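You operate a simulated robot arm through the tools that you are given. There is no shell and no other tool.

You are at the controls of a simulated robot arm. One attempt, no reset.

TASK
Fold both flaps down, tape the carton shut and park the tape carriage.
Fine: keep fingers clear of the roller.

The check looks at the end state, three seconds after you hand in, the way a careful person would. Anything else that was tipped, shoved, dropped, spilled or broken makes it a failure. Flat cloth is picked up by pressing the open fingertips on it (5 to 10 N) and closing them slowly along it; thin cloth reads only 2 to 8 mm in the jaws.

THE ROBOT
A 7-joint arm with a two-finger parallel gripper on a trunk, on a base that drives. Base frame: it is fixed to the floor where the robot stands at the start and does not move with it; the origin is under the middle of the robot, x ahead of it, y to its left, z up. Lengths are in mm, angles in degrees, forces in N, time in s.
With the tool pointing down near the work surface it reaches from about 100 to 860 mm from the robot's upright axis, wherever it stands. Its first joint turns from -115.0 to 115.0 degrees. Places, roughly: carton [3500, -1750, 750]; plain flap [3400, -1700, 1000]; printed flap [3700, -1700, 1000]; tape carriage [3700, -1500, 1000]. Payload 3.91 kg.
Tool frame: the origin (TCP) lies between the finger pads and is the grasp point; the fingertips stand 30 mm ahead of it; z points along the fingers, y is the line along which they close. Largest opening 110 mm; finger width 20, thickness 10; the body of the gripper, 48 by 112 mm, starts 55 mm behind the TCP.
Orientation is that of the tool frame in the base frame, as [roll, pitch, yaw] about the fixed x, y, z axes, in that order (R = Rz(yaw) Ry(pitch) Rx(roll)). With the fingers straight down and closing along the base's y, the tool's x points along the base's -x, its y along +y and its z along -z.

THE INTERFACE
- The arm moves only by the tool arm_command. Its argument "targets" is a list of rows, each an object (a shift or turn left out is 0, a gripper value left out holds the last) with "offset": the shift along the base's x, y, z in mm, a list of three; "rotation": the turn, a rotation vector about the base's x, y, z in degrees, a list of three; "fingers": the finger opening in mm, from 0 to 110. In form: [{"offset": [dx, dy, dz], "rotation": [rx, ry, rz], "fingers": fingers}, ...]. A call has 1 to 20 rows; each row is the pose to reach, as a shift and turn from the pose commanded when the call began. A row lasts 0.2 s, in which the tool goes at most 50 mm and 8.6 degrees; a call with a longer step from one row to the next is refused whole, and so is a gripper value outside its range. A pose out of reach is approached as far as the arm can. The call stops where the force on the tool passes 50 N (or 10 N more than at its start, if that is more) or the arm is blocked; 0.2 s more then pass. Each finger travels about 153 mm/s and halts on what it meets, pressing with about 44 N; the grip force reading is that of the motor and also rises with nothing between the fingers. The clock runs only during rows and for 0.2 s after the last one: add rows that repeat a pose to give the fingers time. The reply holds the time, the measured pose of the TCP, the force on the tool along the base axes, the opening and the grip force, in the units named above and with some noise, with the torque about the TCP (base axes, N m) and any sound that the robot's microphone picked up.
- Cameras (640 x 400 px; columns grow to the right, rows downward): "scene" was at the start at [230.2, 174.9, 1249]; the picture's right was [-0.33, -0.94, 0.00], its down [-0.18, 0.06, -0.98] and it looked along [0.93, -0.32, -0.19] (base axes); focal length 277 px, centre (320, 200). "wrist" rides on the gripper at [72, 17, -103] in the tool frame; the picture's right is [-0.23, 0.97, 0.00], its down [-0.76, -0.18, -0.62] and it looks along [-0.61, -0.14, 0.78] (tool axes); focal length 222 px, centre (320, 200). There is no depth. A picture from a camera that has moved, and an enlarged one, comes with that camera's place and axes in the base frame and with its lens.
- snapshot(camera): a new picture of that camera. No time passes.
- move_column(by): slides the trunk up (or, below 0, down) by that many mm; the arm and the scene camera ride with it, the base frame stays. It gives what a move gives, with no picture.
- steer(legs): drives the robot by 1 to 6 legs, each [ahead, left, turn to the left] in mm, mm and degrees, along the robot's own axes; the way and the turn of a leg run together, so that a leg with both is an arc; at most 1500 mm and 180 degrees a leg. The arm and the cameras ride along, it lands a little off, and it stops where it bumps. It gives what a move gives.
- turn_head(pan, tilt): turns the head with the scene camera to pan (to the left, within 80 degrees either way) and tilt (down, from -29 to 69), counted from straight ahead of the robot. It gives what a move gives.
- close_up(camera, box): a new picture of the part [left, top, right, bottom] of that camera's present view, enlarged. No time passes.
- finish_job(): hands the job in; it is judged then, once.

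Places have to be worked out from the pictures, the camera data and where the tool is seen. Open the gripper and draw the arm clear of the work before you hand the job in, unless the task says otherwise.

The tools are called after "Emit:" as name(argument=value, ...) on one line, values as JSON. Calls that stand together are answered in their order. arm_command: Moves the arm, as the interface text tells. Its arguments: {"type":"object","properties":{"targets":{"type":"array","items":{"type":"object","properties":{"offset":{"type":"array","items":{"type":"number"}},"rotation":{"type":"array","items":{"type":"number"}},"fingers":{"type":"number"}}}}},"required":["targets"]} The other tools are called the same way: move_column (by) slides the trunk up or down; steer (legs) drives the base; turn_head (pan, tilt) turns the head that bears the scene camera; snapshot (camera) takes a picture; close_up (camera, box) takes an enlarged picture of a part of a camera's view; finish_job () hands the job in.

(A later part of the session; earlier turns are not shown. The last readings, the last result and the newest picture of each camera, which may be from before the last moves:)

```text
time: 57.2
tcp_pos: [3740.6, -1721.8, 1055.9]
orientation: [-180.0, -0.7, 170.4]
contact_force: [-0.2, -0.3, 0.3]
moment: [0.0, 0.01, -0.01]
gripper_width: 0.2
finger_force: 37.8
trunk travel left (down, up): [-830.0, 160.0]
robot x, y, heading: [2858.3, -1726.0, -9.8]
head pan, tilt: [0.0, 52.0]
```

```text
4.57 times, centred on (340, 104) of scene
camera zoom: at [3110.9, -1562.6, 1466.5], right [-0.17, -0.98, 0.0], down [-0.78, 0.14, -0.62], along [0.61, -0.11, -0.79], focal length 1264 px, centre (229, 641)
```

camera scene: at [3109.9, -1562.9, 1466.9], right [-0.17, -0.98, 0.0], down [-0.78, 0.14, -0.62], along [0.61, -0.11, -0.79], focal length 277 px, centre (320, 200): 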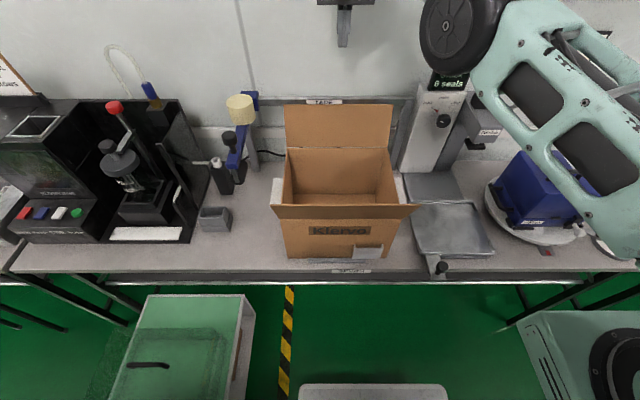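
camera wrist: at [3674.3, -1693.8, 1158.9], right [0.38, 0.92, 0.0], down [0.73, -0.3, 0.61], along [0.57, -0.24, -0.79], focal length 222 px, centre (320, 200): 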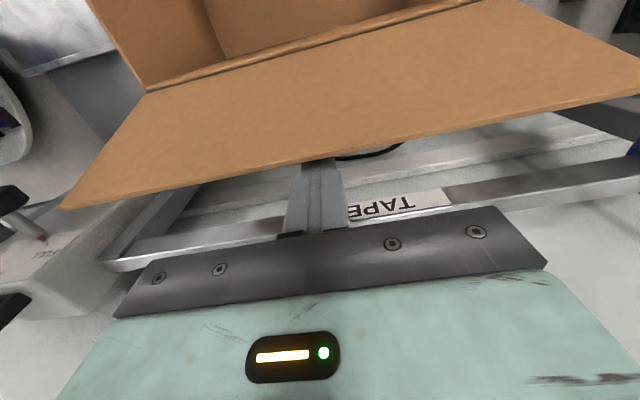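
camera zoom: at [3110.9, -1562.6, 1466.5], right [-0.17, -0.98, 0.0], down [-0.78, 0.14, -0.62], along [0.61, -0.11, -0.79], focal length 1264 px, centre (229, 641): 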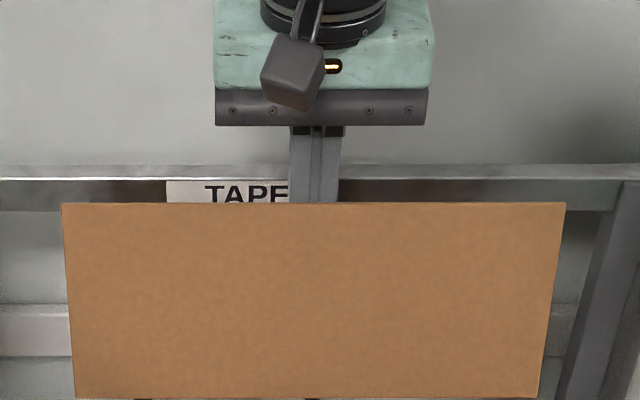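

The fingers stand behind the far flap with clearance to the bar. I now pull toward the robot to swing the flap past upright, watching the force.

Emit:
arm_command(targets=[{"offset": [-14.8, 2.6, 0]}, {"offset": [-29.6, 5.2, 0]}, {"offset": [-44.3, 7.7, 0]}, {"offset": [-59.1, 10.3, 0]}, {"offset": [-73.9, 12.9, -2]}, {"offset": [-88.7, 15.5, -6]}])

Emit:
snapshot(camera="scene")

Emit:
snapshot(camera="wrist")

```text
time: 58.6
tcp_pos: [3652.9, -1707.2, 1047.9]
orientation: [180.0, -0.7, 170.5]
contact_force: [-0.3, 0.1, -0.2]
moment: [-0.02, -0.02, 0.02]
gripper_width: 0.0
finger_force: 37.8
trunk travel left (down, up): [-830.0, 160.0]
robot x, y, heading: [2860.4, -1727.8, -10.0]
head pan, tilt: [0.0, 52.0]
```

```text
taken
camera scene: at [3111.2, -1562.7, 1466.5], right [-0.17, -0.98, 0.0], down [-0.78, 0.14, -0.62], along [0.61, -0.11, -0.79], focal length 277 px, centre (320, 200)
```

scene: 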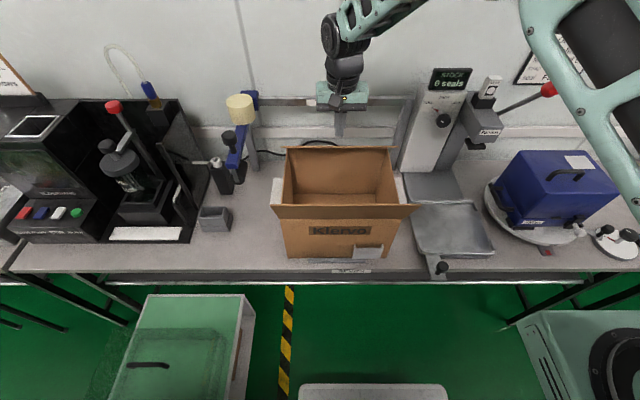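

```text
taken
camera wrist: at [3587.0, -1678.4, 1152.3], right [0.38, 0.92, 0.0], down [0.73, -0.3, 0.61], along [0.57, -0.24, -0.79], focal length 222 px, centre (320, 200)
```

wrist: 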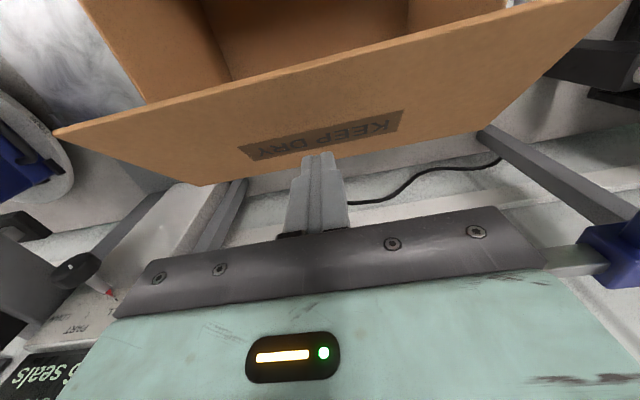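

The printed flap ("KEEP DRY" on its back) has swung past upright with almost no force. I continue the arc until it lies flat.

Emit:
arm_command(targets=[{"offset": [-13.8, 2.4, -6]}, {"offset": [-25.6, 4.5, -16]}, {"offset": [-35.5, 6.2, -28]}, {"offset": [-42.4, 7.4, -41]}, {"offset": [-47.3, 8.3, -53]}, {"offset": [-49.3, 8.6, -60]}, {"offset": [-49.3, 8.6, -64]}])

Emit:
snapshot(camera="scene")

Emit:
snapshot(camera="wrist")

```text
time: 60.2
tcp_pos: [3605.0, -1697.2, 988.3]
orientation: [179.7, -0.3, 170.4]
contact_force: [-2.6, -4.6, 32.6]
moment: [-0.19, -0.26, 0.0]
gripper_width: 0.0
finger_force: 37.6
trunk travel left (down, up): [-830.0, 160.0]
robot x, y, heading: [2863.5, -1727.9, -9.8]
head pan, tilt: [0.0, 52.0]
```

```text
taken
camera scene: at [3109.4, -1563.0, 1467.5], right [-0.17, -0.98, 0.0], down [-0.78, 0.14, -0.62], along [0.61, -0.11, -0.79], focal length 277 px, centre (320, 200)
```

scene: 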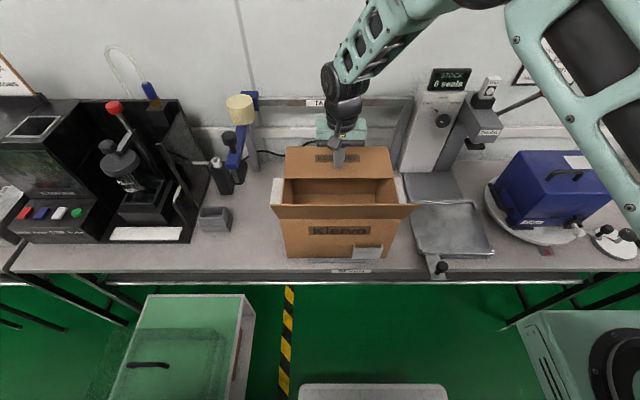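

```text
taken
camera wrist: at [3538.2, -1669.8, 1092.3], right [0.39, 0.92, 0.0], down [0.72, -0.3, 0.62], along [0.57, -0.24, -0.79], focal length 222 px, centre (320, 200)
```

wrist: 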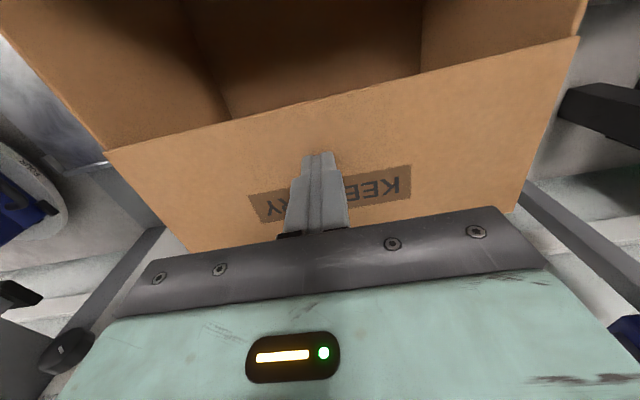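

The tips meet 33 N at z 958, so the printed flap lies flat on its stop. I lift away slowly and watch whether it stays down.

Emit:
arm_command(targets=[{"offset": [0, 0, 8]}, {"offset": [0, 0, 20]}, {"offset": [0, 0, 40]}, {"offset": [0, 0, 70]}, {"offset": [0, 0, 110]}, {"offset": [0, 0, 150]}])

Emit:
snapshot(camera="scene")

Emit:
snapshot(camera="wrist")

```text
time: 61.6
tcp_pos: [3604.4, -1697.9, 1133.9]
orientation: [-180.0, -0.8, 170.5]
contact_force: [0.2, 0.8, -0.2]
moment: [-0.01, 0.05, 0.0]
gripper_width: 0.0
finger_force: 37.7
trunk travel left (down, up): [-830.0, 160.0]
robot x, y, heading: [2862.4, -1727.3, -9.7]
head pan, tilt: [0.0, 52.0]
```

```text
taken
camera scene: at [3111.3, -1562.6, 1466.4], right [-0.17, -0.98, 0.0], down [-0.78, 0.14, -0.62], along [0.61, -0.11, -0.79], focal length 277 px, centre (320, 200)
```

scene: 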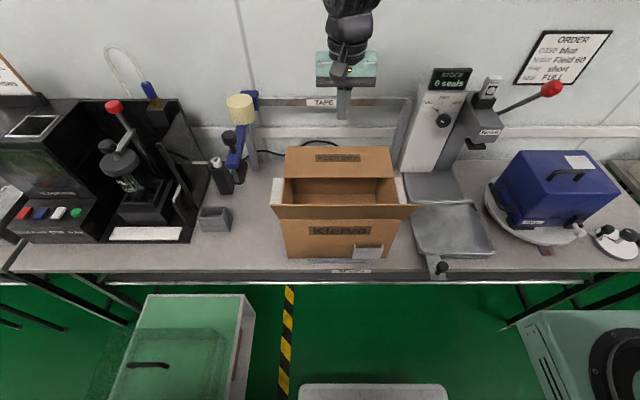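

```text
taken
camera wrist: at [3537.3, -1669.3, 1238.6], right [0.38, 0.92, 0.0], down [0.73, -0.3, 0.61], along [0.57, -0.24, -0.79], focal length 222 px, centre (320, 200)
```

wrist: 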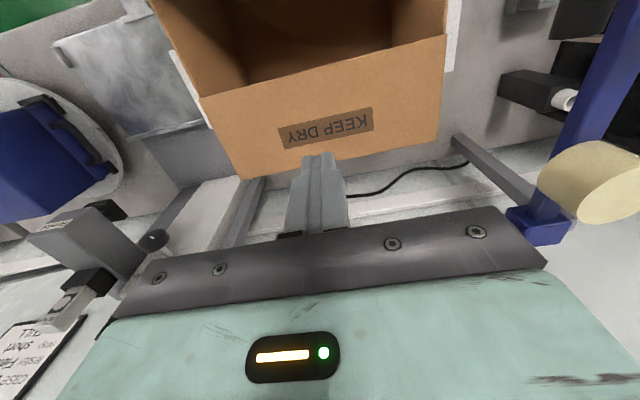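

The printed flap stays down. I zoom in to check how flat it lies.

Emit:
close_up(camera="scene", box=[260, 130, 430, 236])

```text
3.76 times, centred on (345, 183) of scene
camera zoom: at [3111.3, -1562.6, 1466.4], right [-0.17, -0.98, 0.0], down [-0.78, 0.14, -0.62], along [0.61, -0.11, -0.79], focal length 1041 px, centre (226, 264)
```

zoom: 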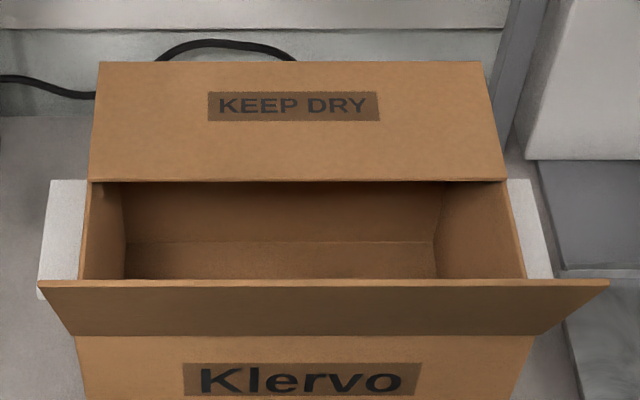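

The flap is flat with its free edge at D ≈3804. Next I move back over the near flap and lower the closed fingers on its robot side, at D ≈3610.

Emit:
arm_command(targets=[{"offset": [-38, 6.6, 10]}, {"offset": [-76, 13.3, 20]}, {"offset": [-114, 19.9, 20]}, {"offset": [-152, 26.6, 20]}, {"offset": [-190, 33.2, 20]}, {"offset": [-228.5, 39.9, 20]}, {"offset": [-228.5, 39.9, -10]}, {"offset": [-228.5, 39.9, -40]}])

Emit:
snapshot(camera="scene")

Emit:
snapshot(camera="wrist")

```text
time: 63.4
tcp_pos: [3374.1, -1656.7, 1095.3]
orientation: [179.9, -0.6, 170.4]
contact_force: [0.0, -0.4, 0.5]
moment: [0.01, 0.0, 0.02]
gripper_width: 0.0
finger_force: 38.1
trunk travel left (down, up): [-830.0, 160.0]
robot x, y, heading: [2862.2, -1731.2, -10.1]
head pan, tilt: [0.0, 52.0]
```

```text
taken
camera scene: at [3110.6, -1562.8, 1466.6], right [-0.17, -0.98, 0.0], down [-0.78, 0.14, -0.62], along [0.61, -0.11, -0.79], focal length 277 px, centre (320, 200)
```

scene: 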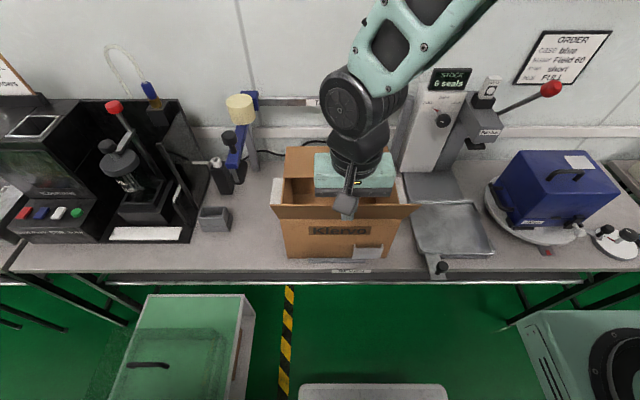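

```text
taken
camera wrist: at [3307.9, -1629.4, 1200.0], right [0.38, 0.92, 0.0], down [0.73, -0.3, 0.61], along [0.57, -0.24, -0.79], focal length 222 px, centre (320, 200)
```

wrist: 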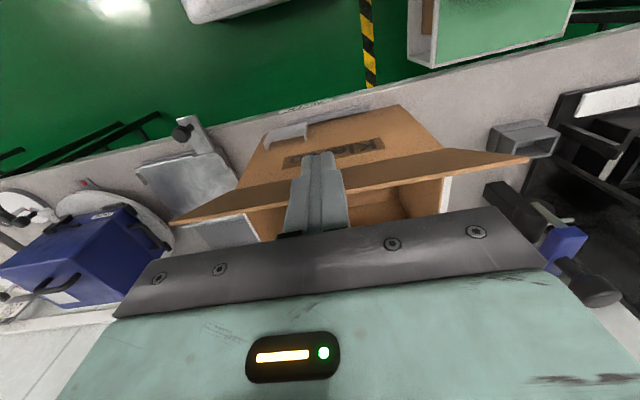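

The fingers are on the robot side of the near flap (finger D 3599–3619, flap top edge at D ≈3640). I lower the tips to z ≈1022 and push the flap up and over.

Emit:
arm_command(targets=[{"offset": [0, 0, -15]}, {"offset": [0, 0, -30]}, {"offset": [0, 0, -43]}, {"offset": [14.8, -2.6, -43]}, {"offset": [29.6, -5.2, -43]}, {"offset": [44.3, -7.7, -43]}, {"offset": [59.1, -10.3, -43]}, {"offset": [73.9, -12.9, -43]}, {"offset": [88.7, -15.5, -45]}, {"offset": [102.5, -17.9, -50]}, {"offset": [116.2, -20.3, -58]}])

Emit:
snapshot(camera="scene")

Emit:
snapshot(camera="wrist")

```text
time: 65.8
tcp_pos: [3491.3, -1676.7, 1037.5]
orientation: [180.0, -0.7, 170.5]
contact_force: [-0.1, -1.2, -0.1]
moment: [0.01, 0.0, 0.02]
gripper_width: 0.0
finger_force: 37.8
trunk travel left (down, up): [-830.0, 160.0]
robot x, y, heading: [2862.3, -1728.6, -10.1]
head pan, tilt: [0.0, 52.0]
```

```text
taken
camera scene: at [3110.8, -1562.6, 1466.5], right [-0.17, -0.98, 0.0], down [-0.78, 0.14, -0.62], along [0.61, -0.11, -0.79], focal length 277 px, centre (320, 200)
```

scene: 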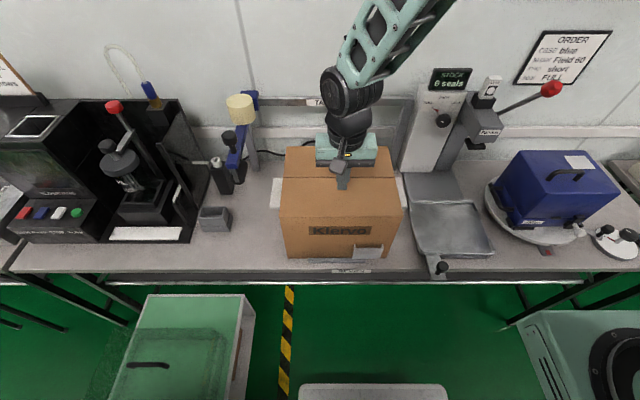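

```text
taken
camera wrist: at [3425.2, -1649.6, 1141.3], right [0.39, 0.92, 0.0], down [0.73, -0.3, 0.61], along [0.57, -0.24, -0.79], focal length 222 px, centre (320, 200)
```

wrist: 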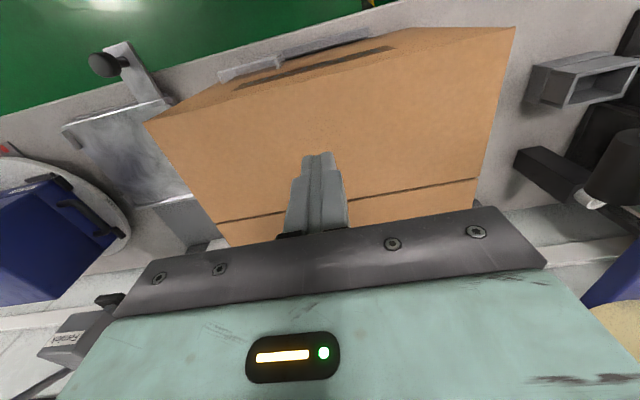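

The near flap has swung over by itself and the seam line shows. I press it gently down near its free edge to make sure it is seated.

Emit:
arm_command(targets=[{"offset": [14, -2.4, -12]}, {"offset": [25, -4.4, -25]}, {"offset": [34, -5.9, -36]}, {"offset": [36, -6.3, -44]}, {"offset": [36, -6.3, -48]}, {"offset": [36, -6.3, -51]}, {"offset": [36, -6.3, -51]}])

Emit:
close_up(camera="scene", box=[260, 130, 430, 236])

```text
time: 67.4
tcp_pos: [3527.0, -1684.8, 987.1]
orientation: [179.8, -0.4, 170.5]
contact_force: [-3.4, -5.5, 35.2]
moment: [-0.07, 0.41, 0.05]
gripper_width: 0.0
finger_force: 38.0
trunk travel left (down, up): [-830.0, 160.0]
robot x, y, heading: [2864.3, -1733.5, -10.0]
head pan, tilt: [0.0, 52.0]
```

```text
3.76 times, centred on (345, 183) of scene
camera zoom: at [3109.4, -1563.1, 1467.3], right [-0.17, -0.98, 0.0], down [-0.78, 0.14, -0.62], along [0.61, -0.11, -0.79], focal length 1041 px, centre (226, 264)
```

zoom: 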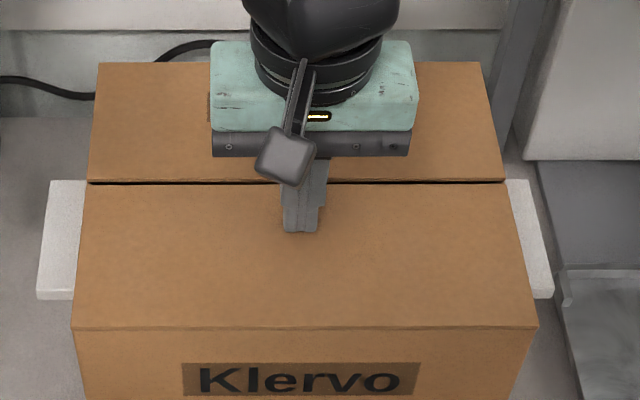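

Both flaps lie flat with a clean seam. I lift clear, open the gripper and look at the carriage before going to its knob.

Emit:
arm_command(targets=[{"offset": [0, 0, 10]}, {"offset": [0, 0, 30]}, {"offset": [0, 0, 60]}, {"offset": [0, 0, 100]}, {"offset": [0, 0, 145]}, {"offset": [0, 0, 190]}, {"offset": [0, 0, 230], "fingers": 70}, {"offset": [0, 0, 230], "fingers": 70}])

Emit:
turn_head(pan=10, tilt=42)

Emit:
snapshot(camera="scene")

Emit:
snapshot(camera="wrist")

```text
time: 69.2
tcp_pos: [3528.0, -1686.1, 1216.7]
orientation: [-180.0, -0.7, 170.5]
contact_force: [0.9, 0.3, 0.6]
moment: [-0.01, 0.0, -0.01]
gripper_width: 70.1
finger_force: 0.0
trunk travel left (down, up): [-830.0, 160.0]
robot x, y, heading: [2863.6, -1728.0, -10.2]
head pan, tilt: [0.0, 52.0]
```

```text
time: 70.0
tcp_pos: [3528.1, -1686.0, 1215.7]
orientation: [-179.9, -0.8, 170.5]
contact_force: [0.0, -0.1, -0.7]
moment: [0.01, -0.02, 0.02]
gripper_width: 69.9
finger_force: 0.1
trunk travel left (down, up): [-830.0, 160.0]
robot x, y, heading: [2864.4, -1725.2, -9.8]
head pan, tilt: [10.0, 42.0]
```

```text
taken
camera scene: at [3120.6, -1549.6, 1480.3], right [0.0, -1.0, 0.0], down [-0.67, 0.0, -0.74], along [0.74, 0.0, -0.67], focal length 277 px, centre (320, 200)
```

scene: 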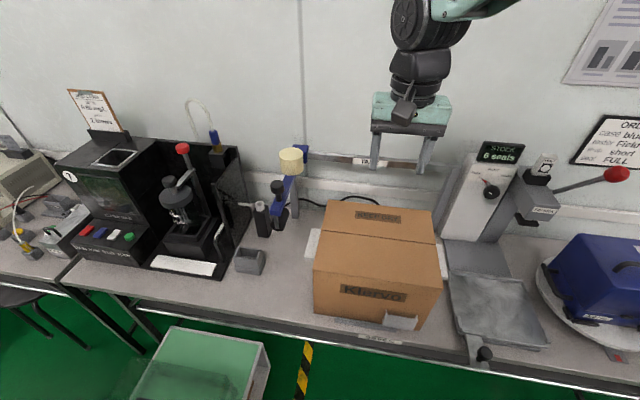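

```text
taken
camera wrist: at [3460.7, -1658.1, 1320.9], right [0.38, 0.92, 0.0], down [0.73, -0.3, 0.61], along [0.57, -0.24, -0.79], focal length 222 px, centre (320, 200)
```

wrist: 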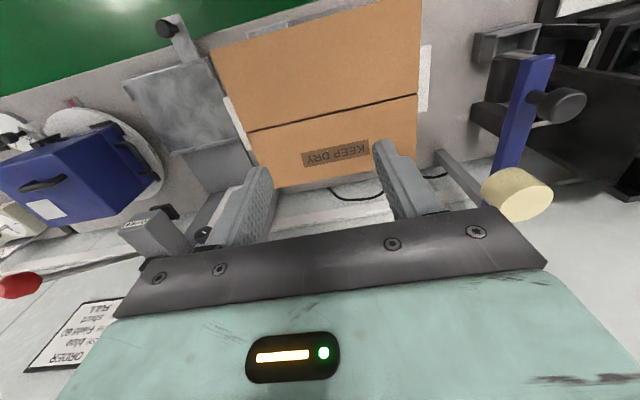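

Both flaps remain down with "KEEP DRY" upright. I zoom in on the carriage from here to confirm the knob's position.

Emit:
close_up(camera="scene", box=[240, 130, 340, 230])

Emit:
close_up(camera="wrist", box=[440, 30, 600, 230])

```text
4.00 times, centred on (290, 180) of scene
camera zoom: at [3120.6, -1549.6, 1480.3], right [0.0, -1.0, 0.0], down [-0.67, 0.0, -0.74], along [0.74, 0.0, -0.67], focal length 1106 px, centre (440, 280)
```

zoom: 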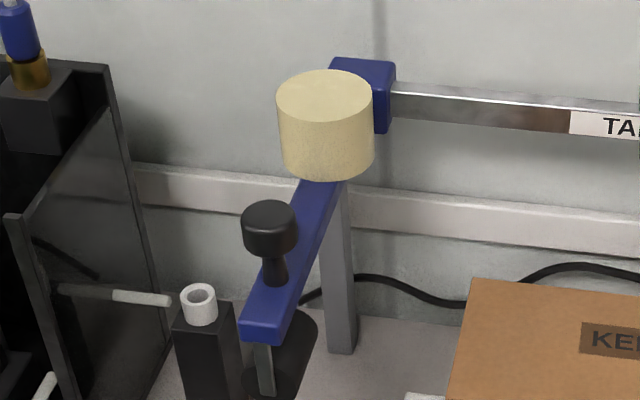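

```text
2.00 times, centred on (520, 130) of wrist
camera zoom: at [3460.7, -1658.1, 1320.9], right [0.38, 0.92, 0.0], down [0.73, -0.3, 0.61], along [0.57, -0.24, -0.79], focal length 444 px, centre (-80, 340)
```

zoom: 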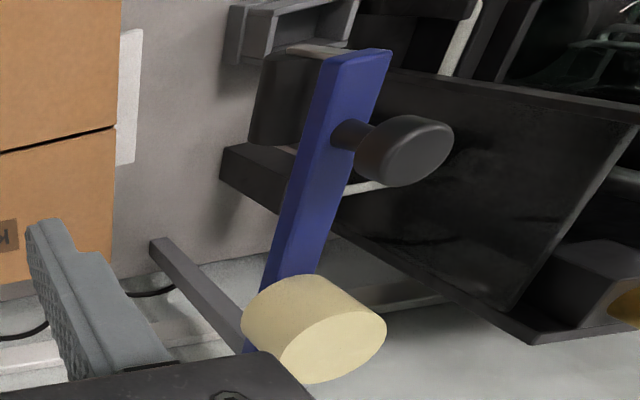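

Two views agree: knob centre at about (3614, -1452), top z ≈1086, 32 mm wide. I move above it with the jaws open 70 mm along the rail direction.

Emit:
arm_command(targets=[{"offset": [12, 34, 0]}, {"offset": [25, 67, 0]}, {"offset": [37, 100, 0]}, {"offset": [50, 134, 0]}, {"offset": [62, 167, 0]}, {"offset": [74, 200, 0]}, {"offset": [86.6, 233.5, 0]}, {"offset": [86.6, 233.5, -30]}, {"offset": [86.6, 233.5, -60]}])

Emit:
close_up(camera="scene", box=[220, 80, 360, 220])

Emit:
snapshot(camera="wrist")

```text
time: 72.0
tcp_pos: [3613.3, -1451.8, 1154.4]
orientation: [-180.0, -0.7, 170.4]
contact_force: [0.6, 0.0, -0.1]
moment: [-0.02, -0.01, -0.02]
gripper_width: 70.1
finger_force: 0.1
trunk travel left (down, up): [-830.0, 160.0]
robot x, y, heading: [2866.2, -1725.8, -9.9]
head pan, tilt: [10.0, 42.0]
```

```text
2.86 times, centred on (290, 150) of scene
camera zoom: at [3120.7, -1549.4, 1480.3], right [0.0, -1.0, 0.0], down [-0.67, 0.0, -0.74], along [0.74, 0.0, -0.67], focal length 790 px, centre (406, 343)
```

zoom: 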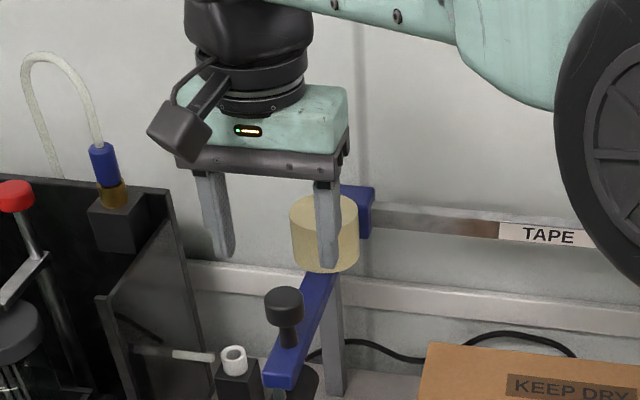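

```text
taken
camera wrist: at [3545.6, -1423.2, 1260.0], right [0.38, 0.92, 0.0], down [0.73, -0.3, 0.61], along [0.57, -0.24, -0.79], focal length 222 px, centre (320, 200)
```

wrist: 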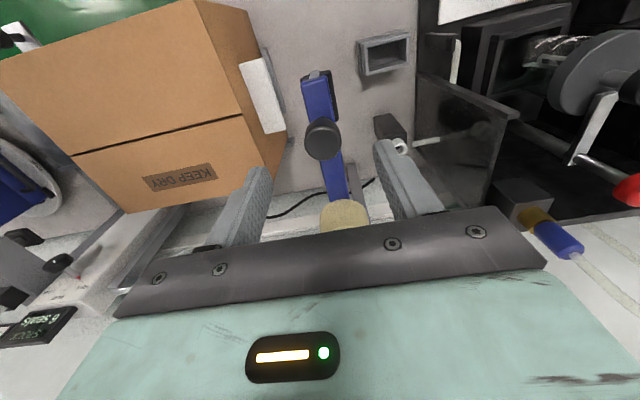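

The knob sits centred between the open jaws in the wrist view. I descend to TCP z ≈1084 so that the tips stay about 12 mm above the carriage arm and well clear of the roller, then look before closing.

Emit:
arm_command(targets=[{"offset": [0.5, -0.5, -20]}, {"offset": [0.5, -0.5, -40]}, {"offset": [0.5, -0.5, -55]}, {"offset": [0.5, -0.5, -70]}])

Emit:
close_up(camera="scene", box=[240, 110, 340, 230])

Emit:
snapshot(camera="wrist")

```text
time: 73.0
tcp_pos: [3613.2, -1451.6, 1086.2]
orientation: [-179.9, -0.7, 170.5]
contact_force: [0.2, 0.0, 0.2]
moment: [0.01, 0.0, -0.02]
gripper_width: 69.7
finger_force: 0.0
trunk travel left (down, up): [-830.0, 160.0]
robot x, y, heading: [2861.0, -1725.6, -10.1]
head pan, tilt: [10.0, 42.0]
```

```text
3.33 times, centred on (290, 170) of scene
camera zoom: at [3120.5, -1549.6, 1480.4], right [0.0, -1.0, 0.0], down [-0.67, 0.0, -0.74], along [0.74, 0.0, -0.67], focal length 922 px, centre (420, 300)
```

zoom: 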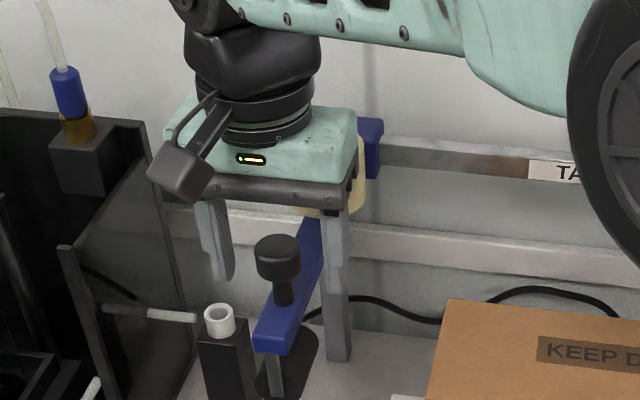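

```text
taken
camera wrist: at [3546.9, -1422.8, 1189.6], right [0.38, 0.92, 0.0], down [0.73, -0.3, 0.61], along [0.57, -0.24, -0.79], focal length 222 px, centre (320, 200)
```

wrist: 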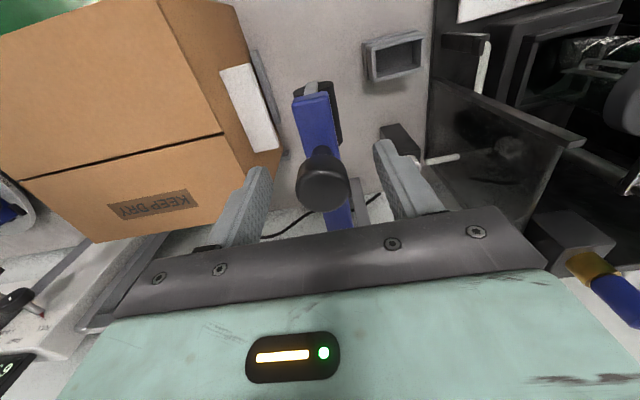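

Fingers and knob line up in both views. I go 5 mm lower and close on the knob head.

Emit:
arm_command(targets=[{"offset": [0, 0, -5], "fingers": 50}, {"offset": [0, 0, -5], "fingers": 40}, {"offset": [0, 0, -5], "fingers": 34}, {"offset": [0, 0, -5], "fingers": 20}, {"offset": [0, 0, -5], "fingers": 20}, {"offset": [0, 0, -5], "fingers": 20}])

Emit:
close_up(camera="scene", box=[240, 110, 340, 230])

Emit:
snapshot(camera="wrist")

```text
time: 74.4
tcp_pos: [3613.7, -1451.4, 1080.5]
orientation: [-180.0, -0.8, 170.4]
contact_force: [-0.9, -0.2, -2.5]
moment: [-0.08, -0.18, -0.02]
gripper_width: 31.4
finger_force: 44.8
trunk travel left (down, up): [-830.0, 160.0]
robot x, y, heading: [2859.1, -1726.6, -10.2]
head pan, tilt: [10.0, 42.0]
```

```text
3.33 times, centred on (290, 170) of scene
camera zoom: at [3120.7, -1549.6, 1480.3], right [0.0, -1.0, 0.0], down [-0.67, 0.0, -0.74], along [0.74, 0.0, -0.67], focal length 922 px, centre (420, 300)
```

zoom: 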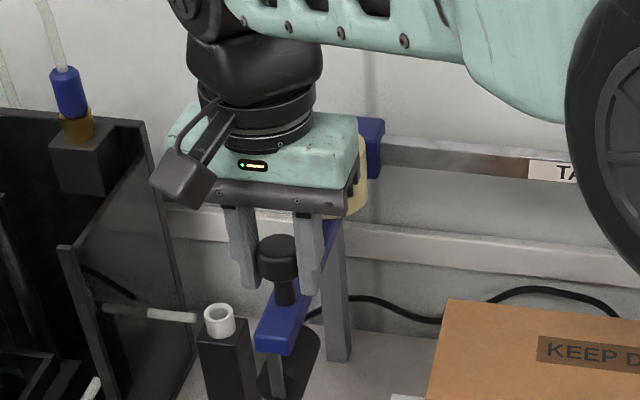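

```text
taken
camera wrist: at [3547.5, -1423.3, 1184.8], right [0.38, 0.92, 0.0], down [0.73, -0.3, 0.61], along [0.57, -0.24, -0.79], focal length 222 px, centre (320, 200)
```

wrist: 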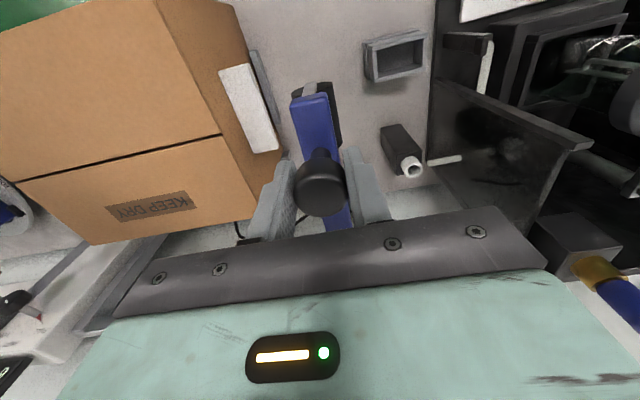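

The knob is held (31.4 mm, 45 N) with the tips above the carriage arm. I start sliding the carriage to the right along the rail with a short step to feel its resistance.

Emit:
arm_command(targets=[{"offset": [-1.7, -9.9, 0]}, {"offset": [-4.3, -24.6, 0]}, {"offset": [-6.9, -39.4, 0]}, {"offset": [-9.5, -54.2, 0]}])

Emit:
snapshot(camera="scene")

Emit:
close_up(camera="scene", box=[240, 110, 340, 230])

```text
time: 75.4
tcp_pos: [3603.8, -1505.0, 1079.9]
orientation: [180.0, -0.7, 170.5]
contact_force: [-4.7, 1.1, -7.7]
moment: [0.04, -0.22, 0.05]
gripper_width: 31.5
finger_force: 44.8
trunk travel left (down, up): [-830.0, 160.0]
robot x, y, heading: [2858.3, -1728.8, -9.9]
head pan, tilt: [10.0, 42.0]
```

```text
taken
camera scene: at [3120.6, -1549.3, 1480.3], right [0.0, -1.0, 0.0], down [-0.67, 0.0, -0.74], along [0.74, 0.0, -0.67], focal length 277 px, centre (320, 200)
```

scene: 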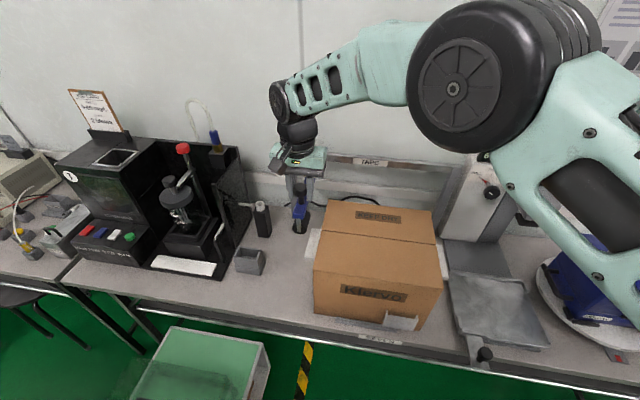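

```text
3.33 times, centred on (290, 170) of scene
camera zoom: at [3120.6, -1549.3, 1480.3], right [0.0, -1.0, 0.0], down [-0.67, 0.0, -0.74], along [0.74, 0.0, -0.67], focal length 922 px, centre (420, 300)
```

zoom: 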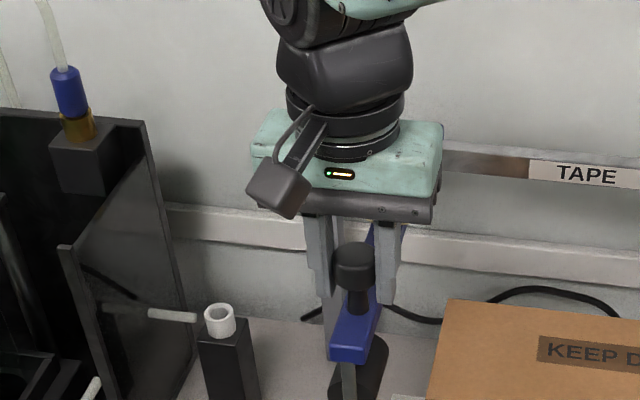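

The carriage slides freely (about 5 N). I continue slowly as the roller comes to the carton's left edge at L ≈ -911.

Emit:
arm_command(targets=[{"offset": [-1.7, -9.9, 0]}, {"offset": [-3.4, -19.7, 0]}, {"offset": [-5.2, -29.6, 0]}, {"offset": [-6.9, -39.4, 0]}])

Emit:
close_up(camera="scene", box=[240, 110, 400, 230])

Emit:
snapshot(camera="wrist")

```text
time: 76.4
tcp_pos: [3597.0, -1545.5, 1080.2]
orientation: [-179.9, -0.7, 170.5]
contact_force: [-3.6, 1.6, -9.0]
moment: [0.16, 0.39, -0.03]
gripper_width: 31.4
finger_force: 45.0
trunk travel left (down, up): [-830.0, 160.0]
robot x, y, heading: [2861.7, -1725.9, -10.0]
head pan, tilt: [10.0, 42.0]
```

```text
3.33 times, centred on (320, 170) of scene
camera zoom: at [3120.8, -1549.4, 1480.3], right [0.0, -1.0, 0.0], down [-0.67, 0.0, -0.74], along [0.74, 0.0, -0.67], focal length 922 px, centre (320, 300)
```

zoom: 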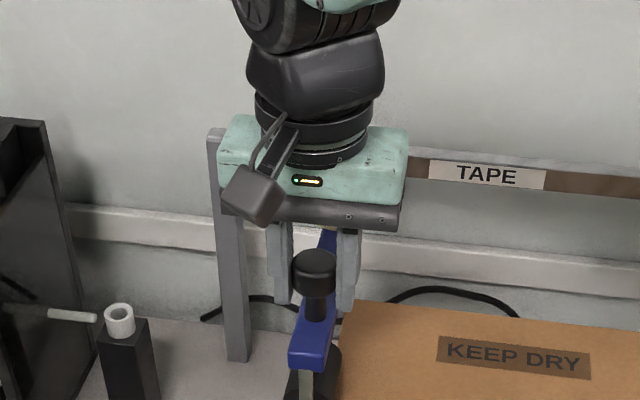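

```text
taken
camera wrist: at [3531.3, -1517.0, 1184.8], right [0.39, 0.92, 0.0], down [0.73, -0.3, 0.61], along [0.57, -0.24, -0.79], focal length 222 px, centre (320, 200)
```

wrist: 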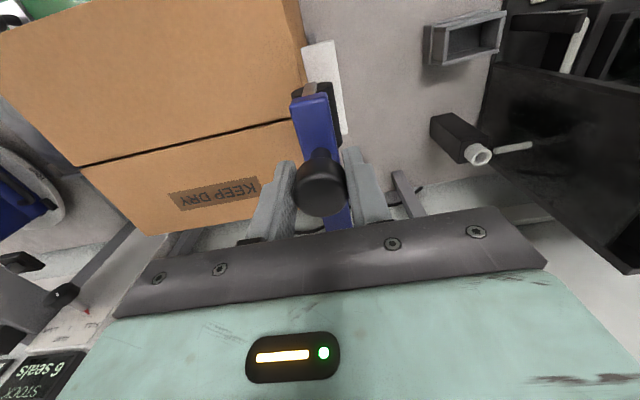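

The roller is at the carton's edge with little force. I continue onto the carton at the same pace.

Emit:
arm_command(targets=[{"offset": [-1.7, -9.9, 0]}, {"offset": [-3.4, -19.7, 0]}, {"offset": [-5.2, -29.6, 0]}, {"offset": [-6.9, -39.4, 0]}, {"offset": [-8.6, -49.3, 0]}, {"offset": [-10.3, -59.1, 0]}])

Emit:
close_up(camera="scene", box=[260, 130, 420, 250])

Emit:
snapshot(camera="wrist")

```text
time: 77.8
tcp_pos: [3587.2, -1605.6, 1081.0]
orientation: [180.0, -0.6, 170.5]
contact_force: [1.8, 0.7, -6.1]
moment: [0.14, 0.88, 0.19]
gripper_width: 31.2
finger_force: 45.1
trunk travel left (down, up): [-830.0, 160.0]
robot x, y, heading: [2863.2, -1725.6, -10.1]
head pan, tilt: [10.0, 42.0]
```

```text
3.33 times, centred on (340, 190) of scene
camera zoom: at [3121.0, -1549.5, 1480.3], right [0.0, -1.0, 0.0], down [-0.67, 0.0, -0.74], along [0.74, 0.0, -0.67], focal length 922 px, centre (253, 233)
```

zoom: 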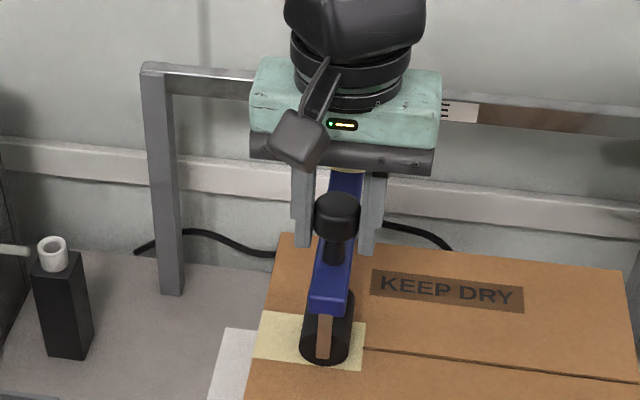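

```text
taken
camera wrist: at [3520.9, -1576.7, 1184.8], right [0.39, 0.92, 0.0], down [0.73, -0.3, 0.61], along [0.57, -0.24, -0.79], focal length 222 px, centre (320, 200)
```

wrist: 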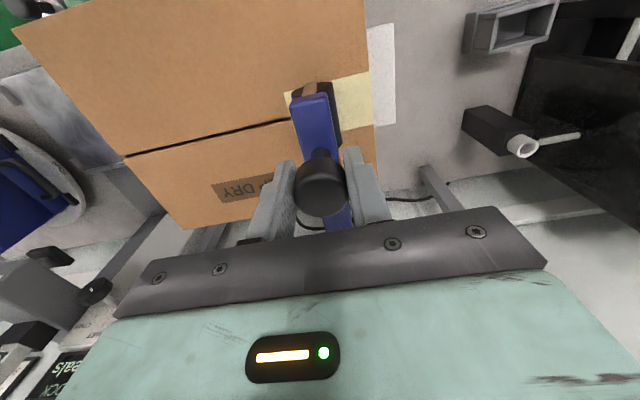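

The tape is being laid along the seam behind the roller. I carry on at the same steady pace toward the right edge.

Emit:
arm_command(targets=[{"offset": [-1.7, -9.9, 0]}, {"offset": [-3.4, -19.7, 0]}, {"offset": [-5.2, -29.6, 0]}, {"offset": [-6.9, -39.4, 0]}, {"offset": [-8.6, -49.3, 0]}, {"offset": [-10.3, -59.1, 0]}, {"offset": [-12.0, -69.0, 0]}, {"offset": [-13.8, -78.8, 0]}, {"offset": [-15.5, -88.7, 0]}, {"offset": [-17.2, -98.5, 0]}, {"offset": [-18.9, -108.4, 0]}, {"offset": [-20.6, -118.2, 0]}, {"offset": [-22.3, -128.1, 0]}, {"offset": [-24.1, -137.9, 0]}, {"offset": [-25.8, -147.8, 0]}, {"offset": [-27.5, -157.6, 0]}])

Emit:
snapshot(camera="scene")

Emit:
close_up(camera="scene", box=[280, 130, 480, 280])

Emit:
snapshot(camera="wrist")

```text
time: 81.2
tcp_pos: [3559.9, -1761.9, 1080.4]
orientation: [-179.9, -0.7, 170.5]
contact_force: [-4.9, 1.6, -4.2]
moment: [0.17, 0.52, 0.04]
gripper_width: 31.5
finger_force: 45.5
trunk travel left (down, up): [-830.0, 160.0]
robot x, y, heading: [2861.7, -1725.6, -9.9]
head pan, tilt: [10.0, 42.0]
```

```text
taken
camera scene: at [3120.5, -1549.5, 1480.3], right [0.0, -1.0, 0.0], down [-0.67, 0.0, -0.74], along [0.74, 0.0, -0.67], focal length 277 px, centre (320, 200)
```

scene: 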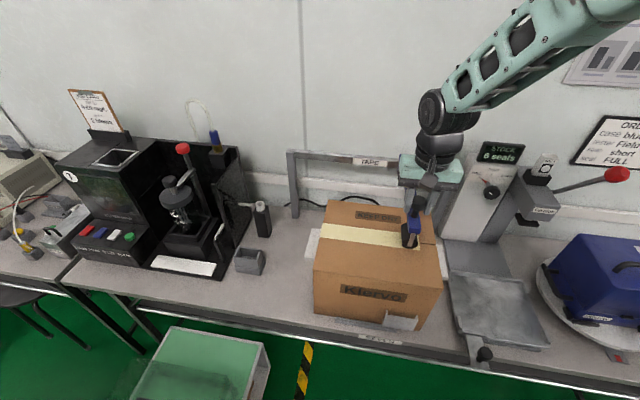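

```text
2.67 times, centred on (380, 205) of scene
camera zoom: at [3120.5, -1549.5, 1480.3], right [0.0, -1.0, 0.0], down [-0.67, 0.0, -0.74], along [0.74, 0.0, -0.67], focal length 738 px, centre (160, 187)
```

zoom: 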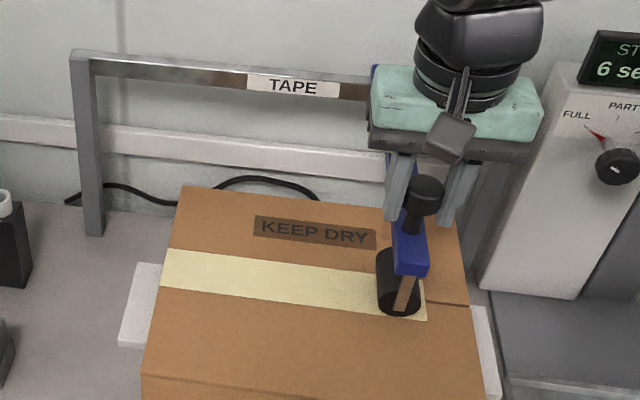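

```text
taken
camera wrist: at [3493.9, -1734.1, 1184.9], right [0.39, 0.92, 0.0], down [0.73, -0.3, 0.61], along [0.57, -0.24, -0.79], focal length 222 px, centre (320, 200)
```

wrist: 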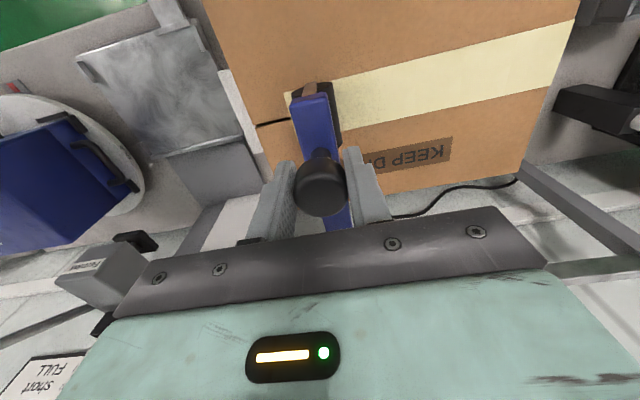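

The tape covers the seam up to L ≈ -1130 and the path to the right is clear of the sealing press (its panel is at L < -1290). I continue past the carton's right edge at L ≈ -1194.

Emit:
arm_command(targets=[{"offset": [-1.7, -9.9, 0]}, {"offset": [-3.4, -19.7, 0]}, {"offset": [-5.2, -29.6, 0]}, {"offset": [-6.9, -39.4, 0]}, {"offset": [-8.6, -49.3, 0]}, {"offset": [-10.3, -59.1, 0]}, {"offset": [-12.0, -69.0, 0]}, {"offset": [-13.8, -78.8, 0]}, {"offset": [-15.5, -88.7, 0]}])

Emit:
snapshot(camera="scene")

Emit:
close_up(camera="scene", box=[280, 130, 480, 280])

Emit:
snapshot(camera="wrist")

```text
time: 83.2
tcp_pos: [3544.9, -1851.6, 1081.1]
orientation: [180.0, -0.6, 170.6]
contact_force: [2.8, -0.4, -5.0]
moment: [-0.11, -0.82, 0.08]
gripper_width: 31.2
finger_force: 45.0
trunk travel left (down, up): [-830.0, 160.0]
robot x, y, heading: [2861.9, -1727.3, -9.7]
head pan, tilt: [10.0, 42.0]
```

```text
taken
camera scene: at [3121.0, -1549.5, 1480.2], right [0.0, -1.0, 0.0], down [-0.67, 0.0, -0.74], along [0.74, 0.0, -0.67], focal length 277 px, centre (320, 200)
```

scene: 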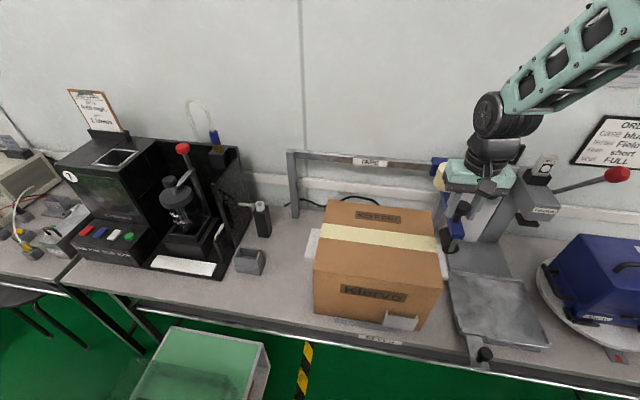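

```text
2.67 times, centred on (380, 205) of scene
camera zoom: at [3121.0, -1549.5, 1480.2], right [0.0, -1.0, 0.0], down [-0.67, 0.0, -0.74], along [0.74, 0.0, -0.67], focal length 738 px, centre (160, 187)
```

zoom: 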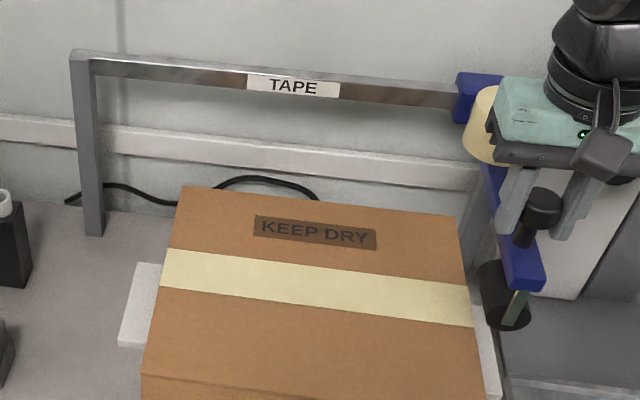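

```text
taken
camera wrist: at [3478.5, -1822.7, 1184.8], right [0.38, 0.92, 0.0], down [0.73, -0.3, 0.61], along [0.57, -0.24, -0.79], focal length 222 px, centre (320, 200)
```

wrist: 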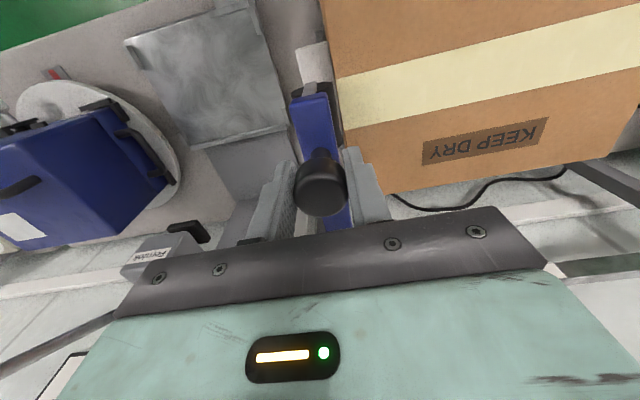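

The tape now runs cleanly edge to edge. I zoom in on both ends of the rail for any mark that tells where the carriage is to be parked.

Emit:
close_up(camera="scene", box=[270, 135, 350, 225])

Emit:
close_up(camera="scene", box=[420, 140, 500, 260])

Emit:
close_up(camera="wrist", box=[200, 60, 400, 260])

```text
4.44 times, centred on (310, 180) of scene
camera zoom: at [3121.0, -1549.5, 1480.2], right [0.0, -1.0, 0.0], down [-0.67, 0.0, -0.74], along [0.74, 0.0, -0.67], focal length 1229 px, centre (364, 289)
```

zoom: 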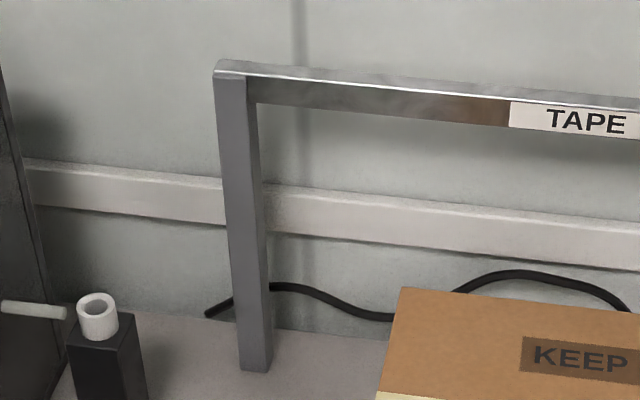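

```text
3.33 times, centred on (460, 200) of scene
camera zoom: at [3121.0, -1549.5, 1480.2], right [0.0, -1.0, 0.0], down [-0.67, 0.0, -0.74], along [0.74, 0.0, -0.67], focal length 922 px, centre (-147, 200)
```

zoom: 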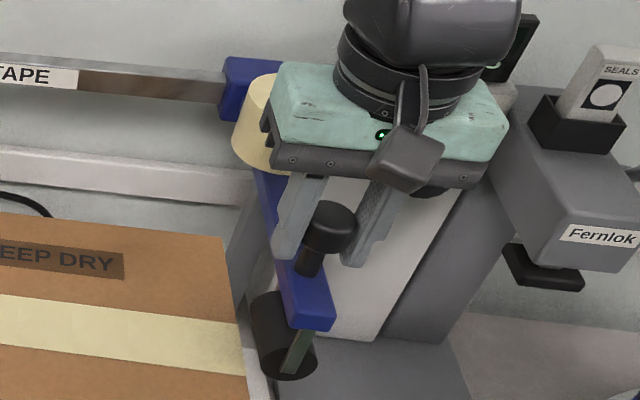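

```text
2.00 times, centred on (300, 160) of wrist
camera zoom: at [3478.5, -1822.7, 1184.8], right [0.38, 0.92, 0.0], down [0.73, -0.3, 0.61], along [0.57, -0.24, -0.79], focal length 444 px, centre (360, 280)
```

zoom: 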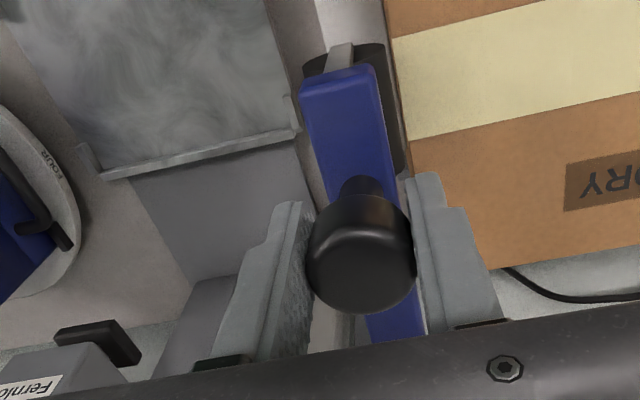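

No mark names a parking place. The left end, where the carriage stood at the start, has more room beside the carton, so I take that as its home. First I move about 15 mm further right so the roller fully clears the carton's edge.

Emit:
arm_command(targets=[{"offset": [-0.9, -4.9, 0]}, {"offset": [-1.7, -9.9, 0]}, {"offset": [-2.6, -14.8, 0]}])

Emit:
close_up(camera="scene", box=[280, 130, 480, 280])

```text
time: 84.0
tcp_pos: [3542.6, -1866.1, 1080.5]
orientation: [179.9, -0.8, 170.5]
contact_force: [4.8, 1.1, -8.0]
moment: [0.12, 0.48, 0.05]
gripper_width: 31.0
finger_force: 44.7
trunk travel left (down, up): [-830.0, 160.0]
robot x, y, heading: [2866.0, -1724.3, -9.9]
head pan, tilt: [10.0, 42.0]
```

```text
2.67 times, centred on (380, 205) of scene
camera zoom: at [3121.3, -1549.6, 1480.2], right [0.0, -1.0, 0.0], down [-0.67, 0.0, -0.74], along [0.74, 0.0, -0.67], focal length 738 px, centre (160, 187)
```

zoom: 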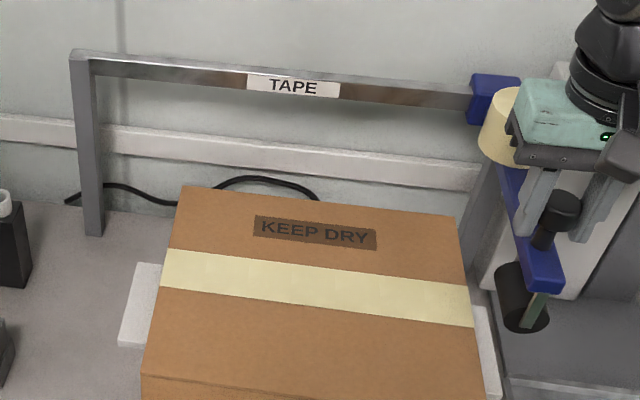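

The tape is complete and the roller is clear of the carton. Now I slide the carriage back to the left along the same line.

Emit:
arm_command(targets=[{"offset": [1.7, 9.9, 0]}, {"offset": [3.4, 19.7, 0]}, {"offset": [5.1, 29.6, 0]}, {"offset": [6.8, 39.4, 0]}, {"offset": [8.5, 49.3, 0]}, {"offset": [10.6, 61.1, 0]}, {"offset": [12.6, 72.9, 0]}, {"offset": [14.7, 84.8, 0]}, {"offset": [16.7, 96.6, 0]}, {"offset": [18.7, 108.4, 0]}, {"offset": [20.8, 120.3, 0]}, {"offset": [22.8, 132.1, 0]}, {"offset": [24.8, 143.9, 0]}, {"offset": [26.9, 155.7, 0]}, {"offset": [28.9, 167.6, 0]}, {"offset": [30.9, 179.4, 0]}, {"offset": [33.0, 191.2, 0]}, {"offset": [35.0, 203.0, 0]}])

Emit:
close_up(camera="scene", box=[280, 130, 480, 280])

```text
time: 87.8
tcp_pos: [3577.7, -1662.6, 1080.0]
orientation: [179.9, -0.5, 170.5]
contact_force: [4.8, -1.8, 3.0]
moment: [-0.1, 0.04, -0.1]
gripper_width: 31.1
finger_force: 44.8
trunk travel left (down, up): [-830.0, 160.0]
robot x, y, heading: [2860.9, -1729.8, -9.7]
head pan, tilt: [10.0, 42.0]
```

```text
2.67 times, centred on (380, 205) of scene
camera zoom: at [3120.7, -1549.8, 1480.4], right [0.0, -1.0, 0.0], down [-0.67, 0.0, -0.74], along [0.74, 0.0, -0.67], focal length 738 px, centre (160, 187)
```

zoom: 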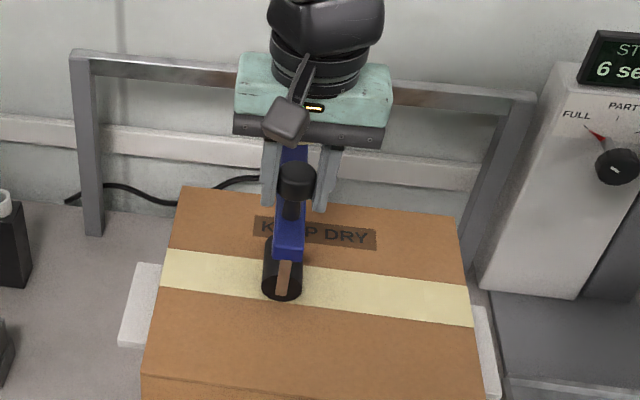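

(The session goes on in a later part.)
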